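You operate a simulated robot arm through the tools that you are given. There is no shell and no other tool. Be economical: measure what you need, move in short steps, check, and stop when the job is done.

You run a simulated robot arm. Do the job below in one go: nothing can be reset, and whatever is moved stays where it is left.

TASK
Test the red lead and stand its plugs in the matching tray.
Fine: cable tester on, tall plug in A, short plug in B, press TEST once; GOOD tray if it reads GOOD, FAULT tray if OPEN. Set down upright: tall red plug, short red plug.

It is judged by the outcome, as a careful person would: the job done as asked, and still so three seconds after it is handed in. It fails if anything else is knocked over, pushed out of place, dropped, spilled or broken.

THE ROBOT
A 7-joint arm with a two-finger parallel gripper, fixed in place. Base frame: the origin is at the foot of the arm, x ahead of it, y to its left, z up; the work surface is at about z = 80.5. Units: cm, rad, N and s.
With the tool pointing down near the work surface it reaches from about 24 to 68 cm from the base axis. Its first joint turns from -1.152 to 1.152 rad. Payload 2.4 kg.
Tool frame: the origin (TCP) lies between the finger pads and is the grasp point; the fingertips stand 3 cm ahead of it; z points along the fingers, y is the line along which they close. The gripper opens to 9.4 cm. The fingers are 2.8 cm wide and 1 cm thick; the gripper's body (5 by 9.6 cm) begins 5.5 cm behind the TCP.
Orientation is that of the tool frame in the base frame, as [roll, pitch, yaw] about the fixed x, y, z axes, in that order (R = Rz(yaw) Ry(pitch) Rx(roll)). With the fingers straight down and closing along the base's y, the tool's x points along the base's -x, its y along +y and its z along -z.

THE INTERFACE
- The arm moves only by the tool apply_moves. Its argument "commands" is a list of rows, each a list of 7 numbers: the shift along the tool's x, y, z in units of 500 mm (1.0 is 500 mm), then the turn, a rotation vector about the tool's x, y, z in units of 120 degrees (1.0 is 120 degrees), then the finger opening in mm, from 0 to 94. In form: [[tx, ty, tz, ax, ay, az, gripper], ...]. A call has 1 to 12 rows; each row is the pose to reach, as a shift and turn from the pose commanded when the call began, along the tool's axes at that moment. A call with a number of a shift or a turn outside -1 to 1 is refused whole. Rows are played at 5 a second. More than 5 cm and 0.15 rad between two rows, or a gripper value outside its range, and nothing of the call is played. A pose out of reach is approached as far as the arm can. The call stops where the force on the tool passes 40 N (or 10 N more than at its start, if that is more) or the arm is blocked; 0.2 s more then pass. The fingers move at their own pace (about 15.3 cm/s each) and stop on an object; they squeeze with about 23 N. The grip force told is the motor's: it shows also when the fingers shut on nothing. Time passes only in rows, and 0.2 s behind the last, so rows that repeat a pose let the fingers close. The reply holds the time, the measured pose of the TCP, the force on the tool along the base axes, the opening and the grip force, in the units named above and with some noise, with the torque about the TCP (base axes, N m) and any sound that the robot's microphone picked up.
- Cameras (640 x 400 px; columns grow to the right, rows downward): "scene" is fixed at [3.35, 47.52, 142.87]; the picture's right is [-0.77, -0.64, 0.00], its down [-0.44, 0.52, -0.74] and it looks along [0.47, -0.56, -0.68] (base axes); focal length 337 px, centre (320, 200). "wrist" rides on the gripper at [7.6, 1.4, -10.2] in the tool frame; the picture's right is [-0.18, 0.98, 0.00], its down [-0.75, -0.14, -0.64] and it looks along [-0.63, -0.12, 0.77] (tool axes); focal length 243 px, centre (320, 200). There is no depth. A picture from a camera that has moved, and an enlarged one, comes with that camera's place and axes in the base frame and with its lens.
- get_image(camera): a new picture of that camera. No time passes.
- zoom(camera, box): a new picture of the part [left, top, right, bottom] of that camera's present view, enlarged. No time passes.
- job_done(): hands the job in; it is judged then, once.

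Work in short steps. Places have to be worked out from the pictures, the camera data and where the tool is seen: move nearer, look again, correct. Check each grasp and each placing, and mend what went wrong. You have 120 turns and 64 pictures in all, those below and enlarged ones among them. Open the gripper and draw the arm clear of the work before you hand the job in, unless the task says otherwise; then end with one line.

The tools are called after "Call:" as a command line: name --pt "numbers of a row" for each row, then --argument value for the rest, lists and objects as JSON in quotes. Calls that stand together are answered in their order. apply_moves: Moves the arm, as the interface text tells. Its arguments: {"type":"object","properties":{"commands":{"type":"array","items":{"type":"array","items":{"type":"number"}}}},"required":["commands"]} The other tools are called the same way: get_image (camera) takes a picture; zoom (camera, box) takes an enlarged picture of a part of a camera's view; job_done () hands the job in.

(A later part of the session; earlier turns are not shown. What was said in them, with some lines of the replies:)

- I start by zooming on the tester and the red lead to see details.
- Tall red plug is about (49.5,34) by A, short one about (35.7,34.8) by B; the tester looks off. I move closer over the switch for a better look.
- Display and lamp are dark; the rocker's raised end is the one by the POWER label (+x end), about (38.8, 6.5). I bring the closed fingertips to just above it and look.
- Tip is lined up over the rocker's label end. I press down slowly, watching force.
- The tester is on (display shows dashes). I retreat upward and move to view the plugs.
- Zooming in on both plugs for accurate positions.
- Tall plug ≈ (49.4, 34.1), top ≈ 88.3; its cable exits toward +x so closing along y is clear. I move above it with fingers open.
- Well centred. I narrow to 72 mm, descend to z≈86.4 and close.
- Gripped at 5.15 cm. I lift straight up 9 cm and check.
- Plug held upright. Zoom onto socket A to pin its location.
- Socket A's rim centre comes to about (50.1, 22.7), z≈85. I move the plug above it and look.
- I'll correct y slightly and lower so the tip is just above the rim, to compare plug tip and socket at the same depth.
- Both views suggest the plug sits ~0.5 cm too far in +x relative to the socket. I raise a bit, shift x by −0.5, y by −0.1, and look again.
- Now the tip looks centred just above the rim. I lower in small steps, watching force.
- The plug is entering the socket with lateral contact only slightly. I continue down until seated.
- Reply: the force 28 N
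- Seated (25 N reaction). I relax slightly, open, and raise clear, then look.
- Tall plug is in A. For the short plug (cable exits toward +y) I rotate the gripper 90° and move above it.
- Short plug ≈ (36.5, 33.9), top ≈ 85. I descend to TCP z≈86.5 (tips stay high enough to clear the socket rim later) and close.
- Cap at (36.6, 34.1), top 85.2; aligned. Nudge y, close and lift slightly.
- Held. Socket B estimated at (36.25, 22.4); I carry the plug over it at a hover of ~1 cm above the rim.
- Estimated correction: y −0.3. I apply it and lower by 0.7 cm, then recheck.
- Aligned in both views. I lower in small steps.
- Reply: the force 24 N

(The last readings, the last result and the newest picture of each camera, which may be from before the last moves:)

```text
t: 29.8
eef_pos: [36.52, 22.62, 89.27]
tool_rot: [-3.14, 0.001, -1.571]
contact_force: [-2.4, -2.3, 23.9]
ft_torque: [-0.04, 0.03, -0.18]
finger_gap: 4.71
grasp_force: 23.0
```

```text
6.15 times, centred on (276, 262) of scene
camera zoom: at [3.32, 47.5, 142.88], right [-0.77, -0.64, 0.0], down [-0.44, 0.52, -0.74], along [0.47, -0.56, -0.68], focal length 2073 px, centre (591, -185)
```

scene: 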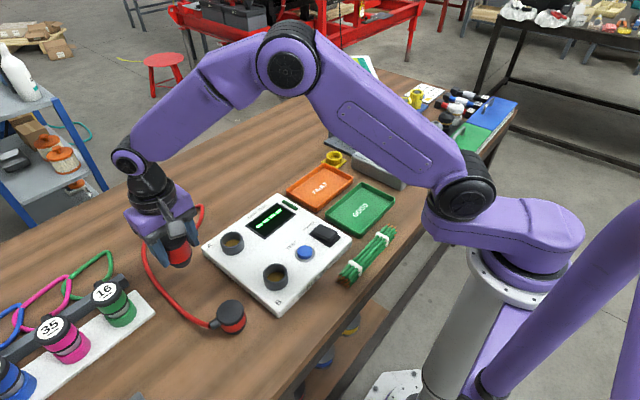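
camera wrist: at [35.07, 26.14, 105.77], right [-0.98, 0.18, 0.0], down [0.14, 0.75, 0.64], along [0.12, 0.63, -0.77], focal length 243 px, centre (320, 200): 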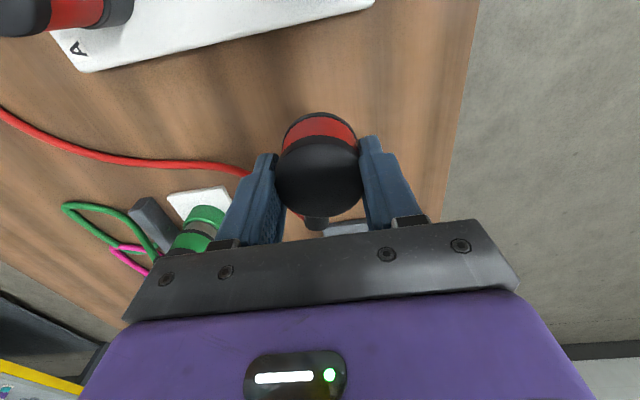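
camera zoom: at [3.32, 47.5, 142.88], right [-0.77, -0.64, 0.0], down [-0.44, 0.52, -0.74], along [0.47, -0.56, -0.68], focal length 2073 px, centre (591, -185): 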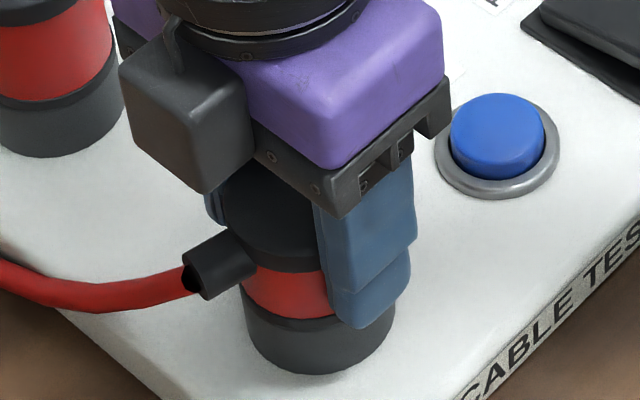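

Seated. Release, rise, close fingers and move over the TEST button.

Call:
apply_moves --pt "0 0 -0.005 0 0 0 30" --pt "0 0 -0.006 0 0 0 75" --pt "0 0 -0.006 0 0 0 75" --pt "0 0 -0.06 0 0 0 75" --pt "0 0 -0.14 0 0 0 75" --pt "0 0 -0.2 0 0 0 75" --pt "0.08 0.008 -0.2 0 0 0 0" --pt "0.16 0.008 -0.2 0 0 0 0" --pt "0.188 0.008 -0.17 0 0 0 0" --pt "0.188 0.008 -0.09 0 0 0 0" --pt "0.188 0.008 -0.015 0 0 0 0" --pt "0.188 0.008 -0.015 0 0 0 0"

Call:
get_image --camera "wrist"

Call:
zoom --camera "scene" --box '[200, 190, 360, 290]'

```text
t: 32.4
eef_pos: [35.84, 12.85, 89.84]
tool_rot: [-3.141, 0.0, -1.572]
contact_force: [-0.3, 0.0, 0.6]
ft_torque: [0.02, -0.02, 0.01]
finger_gap: 0.01
grasp_force: 22.7
```

```text
20 pictures are left
camera wrist: at [34.46, 5.27, 100.05], right [-0.98, 0.18, 0.0], down [0.14, 0.75, 0.64], along [0.12, 0.63, -0.77], focal length 243 px, centre (320, 200)
```

wrist: 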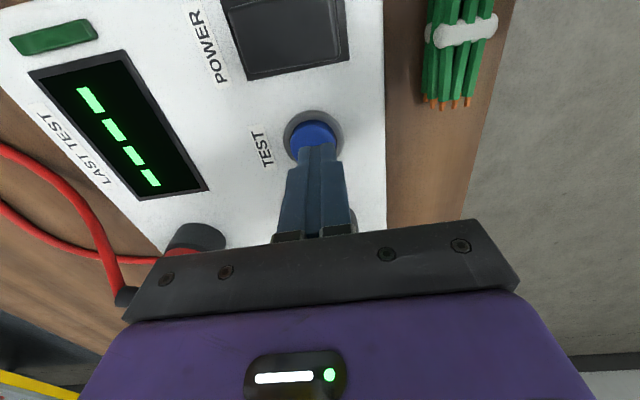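

```text
4.00 times, centred on (280, 240) of scene
camera zoom: at [3.36, 47.52, 142.87], right [-0.77, -0.64, 0.0], down [-0.44, 0.52, -0.74], along [0.47, -0.56, -0.68], focal length 1348 px, centre (480, 40)
```

zoom: 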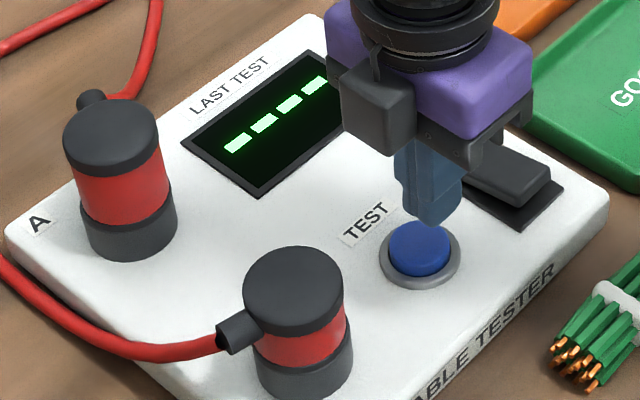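

Slight shift +x 0.4, then a single slow press on TEST.

Call:
apply_moves --pt "0.002 -0.008 0.008 0 0 0 0" --pt "0.002 -0.008 0.02 0 0 0 0" --pt "0.002 -0.008 0.028 0 0 0 0" --pt "0.002 -0.008 0.036 0 0 0 0" --pt "0.002 -0.008 0.042 0 0 0 0"

Call:
zoom --camera "scene" --box '[200, 190, 360, 290]'

```text
t: 33.6
eef_pos: [36.54, 13.07, 87.87]
tool_rot: [3.141, 0.0, -1.571]
contact_force: [-0.4, -0.5, -0.2]
ft_torque: [0.03, -0.02, 0.01]
finger_gap: 0.0
grasp_force: 23.3
```

```text
4.00 times, centred on (280, 240) of scene
camera zoom: at [3.35, 47.52, 142.87], right [-0.77, -0.64, 0.0], down [-0.44, 0.52, -0.74], along [0.47, -0.56, -0.68], focal length 1348 px, centre (480, 40)
```

zoom: 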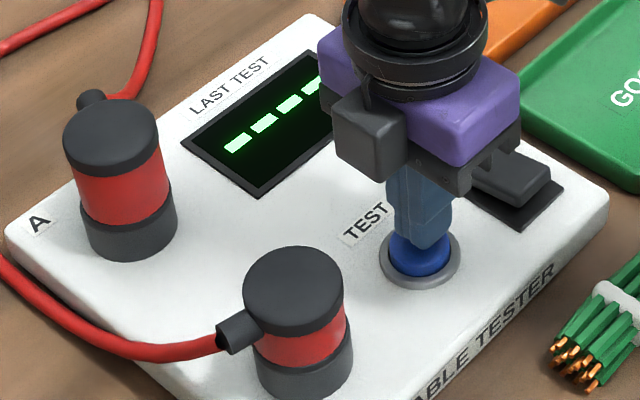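

Not yet in contact, nicely centred. Continue pressing.

Call:
apply_moves --pt "0.001 0 0.005 0 0 0 0" --pt "0.001 0 0.01 0 0 0 0" --pt "0.001 0 0.014 0 0 0 0" --pt "0.001 0 0.018 0 0 0 0"

```text
t: 34.6
eef_pos: [36.44, 13.0, 86.78]
tool_rot: [3.141, -0.001, -1.569]
contact_force: [0.7, -0.5, 3.0]
ft_torque: [0.02, -0.02, 0.01]
finger_gap: 0.01
grasp_force: 23.4
heard: click
```

Click heard: pressed once. I rise and read the display.

Call:
apply_moves --pt "0 0 -0.05 0 0 0 0" --pt "0 0 -0.14 0 0 0 0" --pt "0 0 -0.23 0 0 0 0" --pt "0 0 -0.32 0 0 0 0" --pt "0 0 -0.38 0 0 0 0" --pt "0 0 -0.38 0 0 0 0"

Call:
get_image --camera "scene"

```text
t: 36.0
eef_pos: [36.65, 13.02, 106.06]
tool_rot: [3.141, 0.0, -1.571]
contact_force: [-0.1, 0.3, -0.4]
ft_torque: [0.03, 0.02, -0.03]
finger_gap: 0.02
grasp_force: 22.6
```

```text
17 pictures are left
```

scene: 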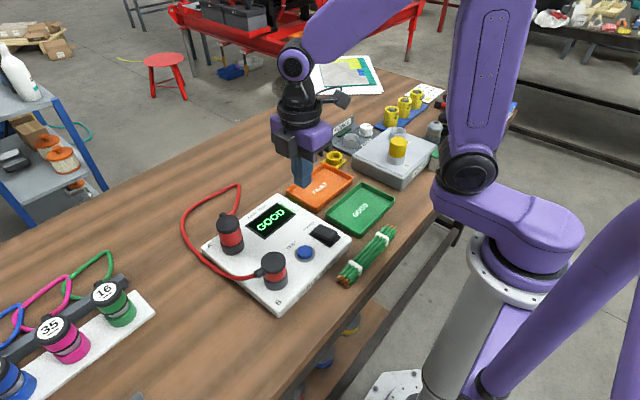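

It reads GOOD. Now the GOOD tray (green, x≈31–41, y≈−16..0). First the tall plug: rotate back and go above A.

Call:
apply_moves --pt "-0.017 -0.024 0 0 0 0.0682 20" --pt "-0.034 -0.048 0 0 0 0.1364 40" --pt "-0.051 -0.072 0 0 0 0.2046 60" --pt "-0.068 -0.096 0 0 0 0.2728 75" --pt "-0.085 -0.12 0 0 0 0.341 80" --pt "-0.102 -0.144 0 0 0 0.4092 80" --pt "-0.119 -0.168 0 0 0 0.4774 80" --pt "-0.136 -0.192 0 0 0 0.5456 80" --pt "-0.153 -0.216 0 0 0 0.6138 80" --pt "-0.17 -0.24 0 0 0 0.682 80" --pt "-0.188 -0.266 0 0 0 0.75 80" --pt "-0.188 -0.266 0.01 0 0 0.75 80"

Call:
get_image --camera "wrist"

```text
t: 38.6
eef_pos: [49.69, 22.36, 105.38]
tool_rot: [-3.139, -0.001, 3.141]
contact_force: [-0.2, 0.1, 0.1]
ft_torque: [-0.02, 0.0, 0.03]
finger_gap: 7.98
grasp_force: 0.1
```

```text
16 pictures are left
camera wrist: at [42.12, 23.81, 115.62], right [0.19, 0.98, 0.0], down [0.75, -0.14, 0.64], along [0.63, -0.12, -0.77], focal length 243 px, centre (320, 200)
```

wrist: 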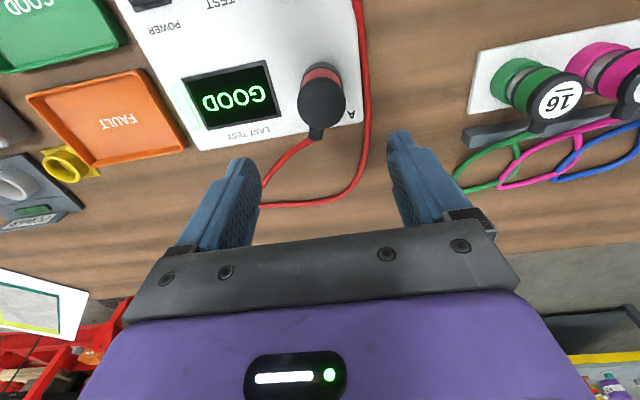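

Descend onto the tall plug (centred ≈ (50.3, 22.45)), grip at the same height as before.

Call:
apply_moves --pt "-0.012 0.001 0.08 0 0 0 80" --pt "-0.012 0.001 0.16 0 0 0 80" --pt "-0.012 0.001 0.24 0 0 0 80" --pt "-0.012 0.001 0.28 0 0 0 80" --pt "-0.012 0.001 0.318 0 0 0 80" --pt "-0.012 0.001 0.318 0 0 0 30" --pt "-0.012 0.001 0.318 0 0 0 30" --pt "-0.012 0.001 0.318 0 0 0 30"

```text
t: 40.4
eef_pos: [50.31, 22.44, 89.4]
tool_rot: [-3.14, 0.001, -3.141]
contact_force: [1.6, 2.1, -0.6]
ft_torque: [0.05, -0.02, -0.03]
finger_gap: 4.79
grasp_force: 23.1
```

Gripped (4.79 cm). Lift slowly straight up.

Call:
apply_moves --pt "0 0 -0.01 0 0 0 30" --pt "0 0 -0.02 0 0 0 30" --pt "0 0 -0.03 0 0 0 30" --pt "0 0 -0.045 0 0 0 30" --pt "0 0 -0.065 0 0 0 30" --pt "0 0 -0.1 0 0 0 30" --pt "0 0 -0.16 0 0 0 30" --pt "0 0 -0.22 0 0 0 30"

Call:
get_image --camera "scene"

```text
t: 42.2
eef_pos: [50.39, 22.53, 100.46]
tool_rot: [3.141, 0.002, -3.141]
contact_force: [0.2, -0.5, -0.9]
ft_torque: [0.02, -0.04, 0.02]
finger_gap: 4.82
grasp_force: 22.9
```

```text
15 pictures are left
```

scene: 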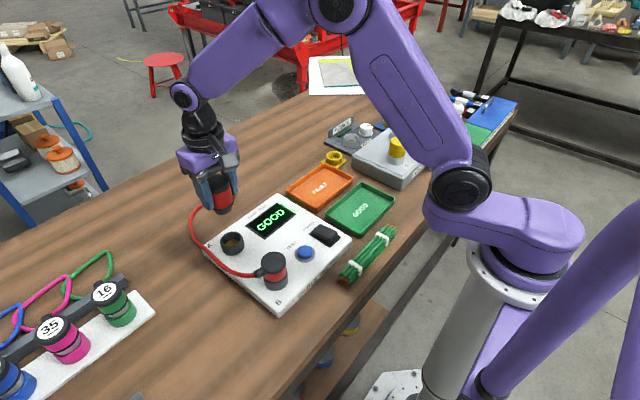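

Plug lifted, tester undisturbed. I carry it high to above the far part of the GOOD tray and look.

Call:
apply_moves --pt "0.036 -0.08 0 0 0 0 30" --pt "0.07 -0.16 0 0 0 0 30" --pt "0.105 -0.245 0 0 0 0 30" --pt "0.14 -0.33 0 0 0 0 30" --pt "0.175 -0.415 0 0 0 0 30" --pt "0.21 -0.5 0 0 0 0 30" --pt "0.25 -0.585 0 0 0 0 30" --pt "0.288 -0.67 0 0 0 0 30" --pt "0.288 -0.67 0 0 0 0 30"

Call:
get_image --camera "scene"

Call:
get_image --camera "wrist"

```text
t: 44.2
eef_pos: [35.92, -11.22, 100.43]
tool_rot: [3.141, 0.0, -3.141]
contact_force: [0.1, -0.6, -1.3]
ft_torque: [-0.05, 0.04, 0.0]
finger_gap: 4.79
grasp_force: 22.9
```

```text
14 pictures are left
```

scene: 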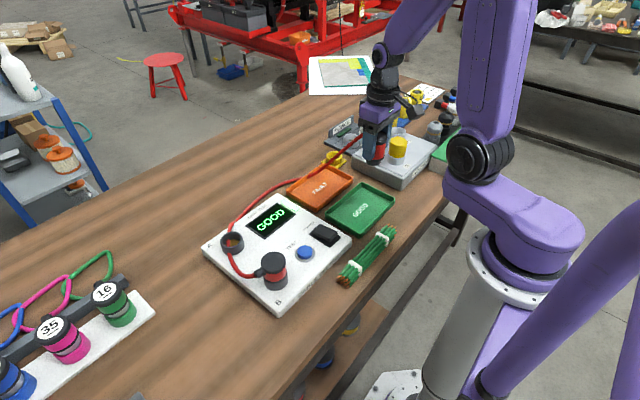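

```text
13 pictures are left
camera wrist: at [28.36, -9.88, 110.57], right [0.18, 0.98, 0.0], down [0.75, -0.14, 0.64], along [0.63, -0.12, -0.77], focal length 243 px, centre (320, 200)
```

wrist: 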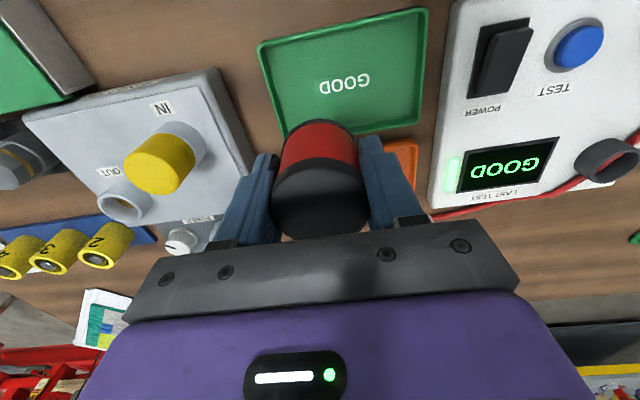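

Tray spans x 31–42, y −16.7..−0.5. I lower the tall plug at (36.4, −12.2) until near the floor, then in small steps.

Call:
apply_moves --pt "-0.01 -0.02 0.06 0 0 0 30" --pt "-0.01 -0.02 0.13 0 0 0 30" --pt "-0.01 -0.02 0.2 0 0 0 30" --pt "-0.01 -0.02 0.235 0 0 0 30" --pt "-0.01 -0.02 0.243 0 0 0 30" --pt "-0.01 -0.02 0.25 0 0 0 30"

```text
t: 45.6
eef_pos: [36.44, -12.03, 87.76]
tool_rot: [3.141, 0.0, -3.141]
contact_force: [-0.5, -0.3, -1.3]
ft_torque: [0.01, 0.04, 0.0]
finger_gap: 4.81
grasp_force: 23.2
```

Call:
apply_moves --pt "0 0 0.004 0 0 0 30" --pt "0 0 0.008 0 0 0 30" --pt "0 0 0.012 0 0 0 30"

Call:
zoom --camera "scene" --box '[300, 140, 428, 240]'

```text
t: 46.4
eef_pos: [36.47, -12.0, 87.32]
tool_rot: [3.14, 0.0, 3.141]
contact_force: [0.1, 0.2, -1.3]
ft_torque: [0.01, -0.01, 0.02]
finger_gap: 4.81
grasp_force: 22.7
```

```text
4.00 times, centred on (364, 190) of scene
camera zoom: at [3.36, 47.52, 142.87], right [-0.77, -0.64, 0.0], down [-0.44, 0.52, -0.74], along [0.47, -0.56, -0.68], focal length 1348 px, centre (144, 240)
```

zoom: 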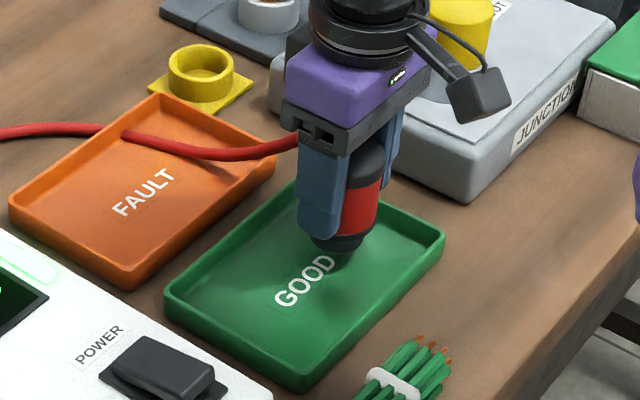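

Still slightly above the floor; continue in tiny steps.

Call:
apply_moves --pt "0 0 0.003 0 0 0 30" --pt "0 0 0.006 0 0 0 30" --pt "0 0 0.009 0 0 0 30"

```text
t: 47.2
eef_pos: [36.36, -12.07, 86.88]
tool_rot: [3.141, 0.002, -3.141]
contact_force: [-0.6, -0.3, -0.1]
ft_torque: [-0.04, 0.02, -0.01]
finger_gap: 4.8
grasp_force: 23.0
```

Call:
apply_moves --pt "0 0 0.003 0 0 0 30" --pt "0 0 0.006 0 0 0 30"

```text
t: 47.8
eef_pos: [36.46, -12.17, 86.5]
tool_rot: [-3.141, 0.0, -3.141]
contact_force: [-0.2, 0.2, -0.7]
ft_torque: [-0.02, 0.01, 0.04]
finger_gap: 4.81
grasp_force: 22.5
```

Call:
apply_moves --pt "0 0 0.003 0 0 0 30" --pt "0 0 0.006 0 0 0 30"

Call:
zoom --camera "scene" --box '[340, 160, 404, 220]'

```text
t: 48.4
eef_pos: [36.44, -12.14, 86.34]
tool_rot: [3.141, 0.0, -3.141]
contact_force: [0.1, 0.3, -1.1]
ft_torque: [0.03, 0.0, 0.0]
finger_gap: 4.83
grasp_force: 22.6
```

```text
6.67 times, centred on (372, 190) of scene
camera zoom: at [3.36, 47.52, 142.87], right [-0.77, -0.64, 0.0], down [-0.44, 0.52, -0.74], along [0.47, -0.56, -0.68], focal length 2246 px, centre (-27, 267)
```

zoom: 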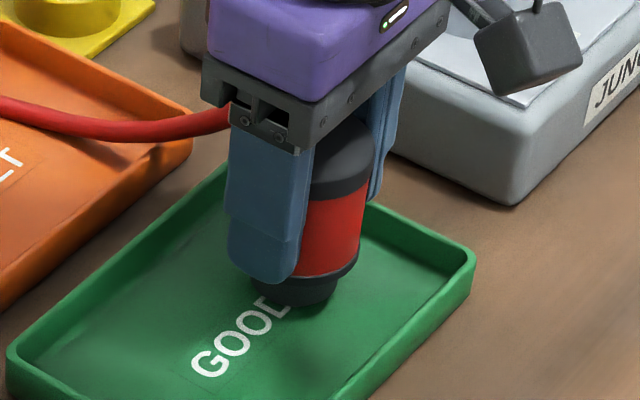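

Call:
apply_moves --pt "0 0 0.004 0 0 0 30" --pt "0 0 0.007 0 0 0 30" --pt "0 0 0.007 0 0 0 30"

```text
t: 49.2
eef_pos: [36.49, -12.15, 86.0]
tool_rot: [-3.141, 0.003, -3.141]
contact_force: [3.7, -2.3, 21.4]
ft_torque: [-0.06, -0.21, -0.01]
finger_gap: 4.79
grasp_force: 23.5
```

Contact with the floor. Back off slightly, open, and rise.

Call:
apply_moves --pt "0 0 -0.004 0 0 0 30" --pt "0 0 -0.004 0 0 0 60" --pt "0 0 -0.004 0 0 0 68" --pt "0 0 -0.03 0 0 0 70" --pt "0 0 -0.09 0 0 0 70" --pt "0 0 -0.17 0 0 0 70" --pt "0 0 -0.25 0 0 0 70" --pt "0 0 -0.33 0 0 0 70" --pt "0 0 -0.38 0 0 0 70"

Call:
get_image --camera "scene"

```text
t: 51.2
eef_pos: [36.39, -11.95, 105.06]
tool_rot: [3.141, -0.001, 3.141]
contact_force: [-0.6, -1.2, -0.1]
ft_torque: [0.02, 0.03, 0.01]
finger_gap: 7.01
grasp_force: 0.0
```

```text
10 pictures are left
```

scene: 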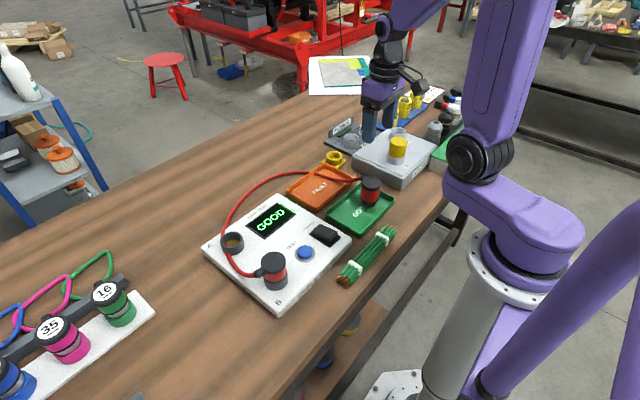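

Tall plug stands upright in GOOD. Next: move to the short plug in B with the gripper rotated 90°.

Call:
apply_moves --pt "0 0.063 -0.01 0 0 -0.0682 80" --pt "0 0.126 -0.01 0 0 -0.1364 80" --pt "0 0.189 0 0 0 -0.2046 80" --pt "0 0.252 0 0 0 -0.2728 80" --pt "0 0.315 0 0 0 -0.341 80" --pt "0 0.378 0 0 0 -0.4092 80" --pt "0 0.441 0 0 0 -0.4774 80" --pt "0 0.504 0 0 0 -0.5456 80" --pt "0 0.567 0 0 0 -0.6138 80" --pt "0 0.63 0 0 0 -0.682 80" --pt "0 0.691 0 0 0 -0.75 80" --pt "0 0.691 0 0 0 -0.75 80"

Call:
get_image --camera "wrist"

```text
t: 53.8
eef_pos: [36.36, 22.34, 105.26]
tool_rot: [-3.141, 0.0, -1.569]
contact_force: [1.3, 0.3, -0.5]
ft_torque: [0.03, -0.05, 0.0]
finger_gap: 7.98
grasp_force: 0.1
```

```text
9 pictures are left
camera wrist: at [35.03, 14.64, 115.38], right [-0.98, 0.18, 0.0], down [0.14, 0.75, 0.64], along [0.12, 0.63, -0.77], focal length 243 px, centre (320, 200)
```

wrist: 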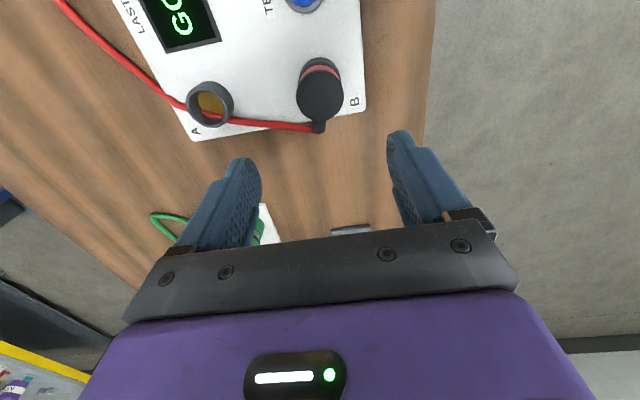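

Cap at (36.5, 22.4), cable clear of the finger paths. Descend and grip.

Call:
apply_moves --pt "0 -0.002 0.08 0 0 0 80" --pt "0 -0.002 0.16 0 0 0 80" --pt "0 -0.002 0.24 0 0 0 72" --pt "0 -0.002 0.28 0 0 0 72" --pt "0 -0.002 0.318 0 0 0 72" --pt "0 -0.002 0.318 0 0 0 30" --pt "0 -0.002 0.318 0 0 0 30" --pt "0 -0.002 0.318 0 0 0 30"

```text
t: 55.6
eef_pos: [36.54, 22.42, 89.1]
tool_rot: [-3.141, 0.0, -1.57]
contact_force: [-0.3, 1.0, 0.7]
ft_torque: [0.02, 0.03, -0.03]
finger_gap: 4.75
grasp_force: 23.0
```

Gripped. Lift slowly and high.

Call:
apply_moves --pt "0 0 -0.01 0 0 0 30" --pt "0 0 -0.02 0 0 0 30" --pt "0 0 -0.03 0 0 0 30" --pt "0 0 -0.045 0 0 0 30" --pt "0 0 -0.065 0 0 0 30" --pt "0 0 -0.1 0 0 0 30" --pt "0 0 -0.16 0 0 0 30" --pt "0 0 -0.22 0 0 0 30"

Call:
get_image --camera "scene"

```text
t: 57.4
eef_pos: [36.42, 22.55, 100.02]
tool_rot: [3.141, -0.001, -1.571]
contact_force: [0.0, -0.6, -1.2]
ft_torque: [-0.01, -0.04, -0.02]
finger_gap: 4.74
grasp_force: 23.2
```

```text
8 pictures are left
```

scene: 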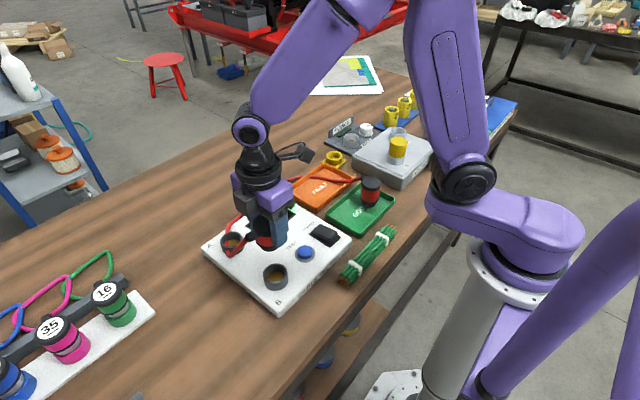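

Carry the short plug to above the near half of the GOOD tray.

Call:
apply_moves --pt "0.09 0 0 0 0 0 30" --pt "0.18 0 0 0 0 0 30" --pt "0.27 0 0 0 0 0 30" --pt "0.36 0 0 0 0 0 30" --pt "0.45 0 0 0 0 0 30" --pt "0.541 0 0 0 0 0 30" --pt "0.541 0 0.06 0 0 0 30" --pt "0.541 0 0.12 0 0 0 30" --pt "0.541 0 0.16 0 0 0 30" --pt "0.541 0 0.2 0 0 0 30" --pt "0.541 0 0.2 0 0 0 30"

Call:
zoom --camera "scene" --box '[284, 130, 444, 250]'

```text
t: 59.8
eef_pos: [36.57, -4.68, 90.03]
tool_rot: [3.141, -0.001, -1.571]
contact_force: [0.1, 0.0, -1.0]
ft_torque: [-0.01, 0.05, 0.0]
finger_gap: 4.74
grasp_force: 22.9
```

```text
3.33 times, centred on (364, 190) of scene
camera zoom: at [3.36, 47.52, 142.87], right [-0.77, -0.64, 0.0], down [-0.44, 0.52, -0.74], along [0.47, -0.56, -0.68], focal length 1123 px, centre (173, 233)
```

zoom: 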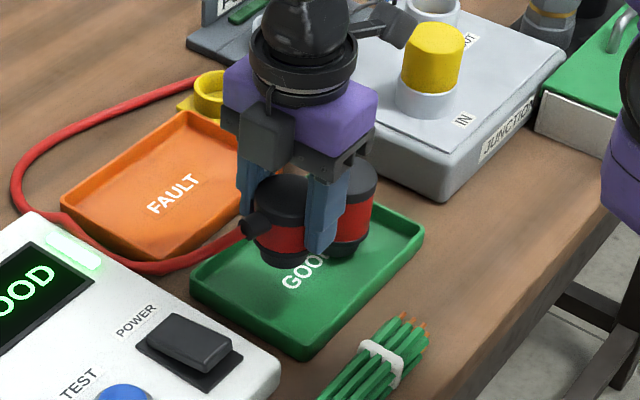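

Well placed above the tray. Lower: fast to ~87, then fine steps.

Call:
apply_moves --pt "0 0 0.03 0 0 0 30" --pt "0 0 0.055 0 0 0 30" --pt "0 0 0.062 0 0 0 30" --pt "0 0 0.066 0 0 0 30" --pt "0 0 0.07 0 0 0 30"

```text
t: 61.0
eef_pos: [36.59, -4.46, 86.56]
tool_rot: [3.14, 0.001, -1.569]
contact_force: [-0.6, 0.3, -1.1]
ft_torque: [0.01, -0.02, 0.02]
finger_gap: 4.73
grasp_force: 23.1
```

Call:
apply_moves --pt "0 0 0.004 0 0 0 30" --pt "0 0 0.007 0 0 0 30" --pt "0 0 0.007 0 0 0 30"

```text
t: 61.8
eef_pos: [36.4, -4.57, 86.15]
tool_rot: [-3.141, 0.001, -1.57]
contact_force: [-0.1, -0.3, -0.5]
ft_torque: [-0.01, 0.0, 0.02]
finger_gap: 4.72
grasp_force: 23.2
```

Call:
apply_moves --pt "0 0 0.003 0 0 0 30" --pt "0 0 0.006 0 0 0 30" --pt "0 0 0.006 0 0 0 30"

```text
t: 62.6
eef_pos: [36.46, -4.67, 85.99]
tool_rot: [3.141, 0.0, -1.571]
contact_force: [-3.8, 3.0, 25.6]
ft_torque: [0.09, 0.16, -0.04]
finger_gap: 4.67
grasp_force: 23.3
```

On the floor. Back off slightly, release, rise and check.

Call:
apply_moves --pt "0 0 -0.004 0 0 0 30" --pt "0 0 -0.004 0 0 0 60" --pt "0 0 -0.004 0 0 0 68" --pt "0 0 -0.03 0 0 0 70" --pt "0 0 -0.09 0 0 0 70" --pt "0 0 -0.17 0 0 0 70" --pt "0 0 -0.25 0 0 0 70" --pt "0 0 -0.33 0 0 0 70" --pt "0 0 -0.42 0 0 0 70" --pt "0 0 -0.5 0 0 0 70"

Call:
get_image --camera "scene"

Call:
zoom --camera "scene" --box '[284, 130, 444, 250]'

```text
t: 64.8
eef_pos: [36.4, -4.46, 110.78]
tool_rot: [-3.14, 0.0, -1.57]
contact_force: [-0.1, -0.1, -0.6]
ft_torque: [-0.02, 0.02, 0.01]
finger_gap: 7.0
grasp_force: 0.1
```

```text
6 pictures are left
```

scene: 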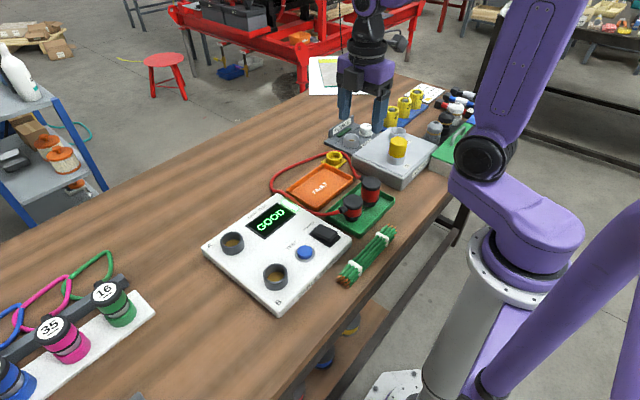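

```text
3.33 times, centred on (364, 190) of scene
camera zoom: at [3.35, 47.52, 142.87], right [-0.77, -0.64, 0.0], down [-0.44, 0.52, -0.74], along [0.47, -0.56, -0.68], focal length 1123 px, centre (173, 233)
```

zoom: 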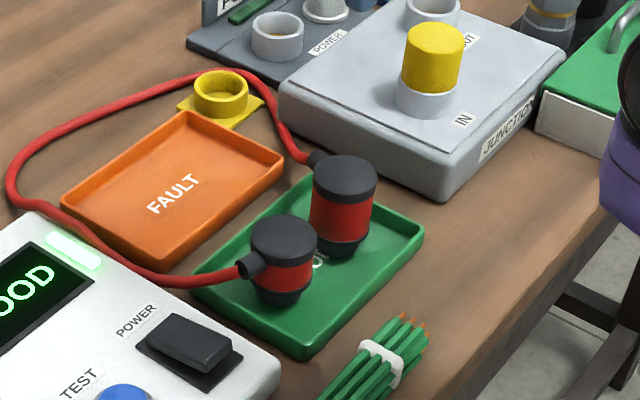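

Both plugs stand upright in the GOOD tray, nothing else has moved, and the gripper is open and clear. Handing in.

Call:
job_done

```text
The job is handed in.
```

The red lead tested GOOD on a single TEST press, and its tall and short plugs are now standing upright in the GOOD tray.
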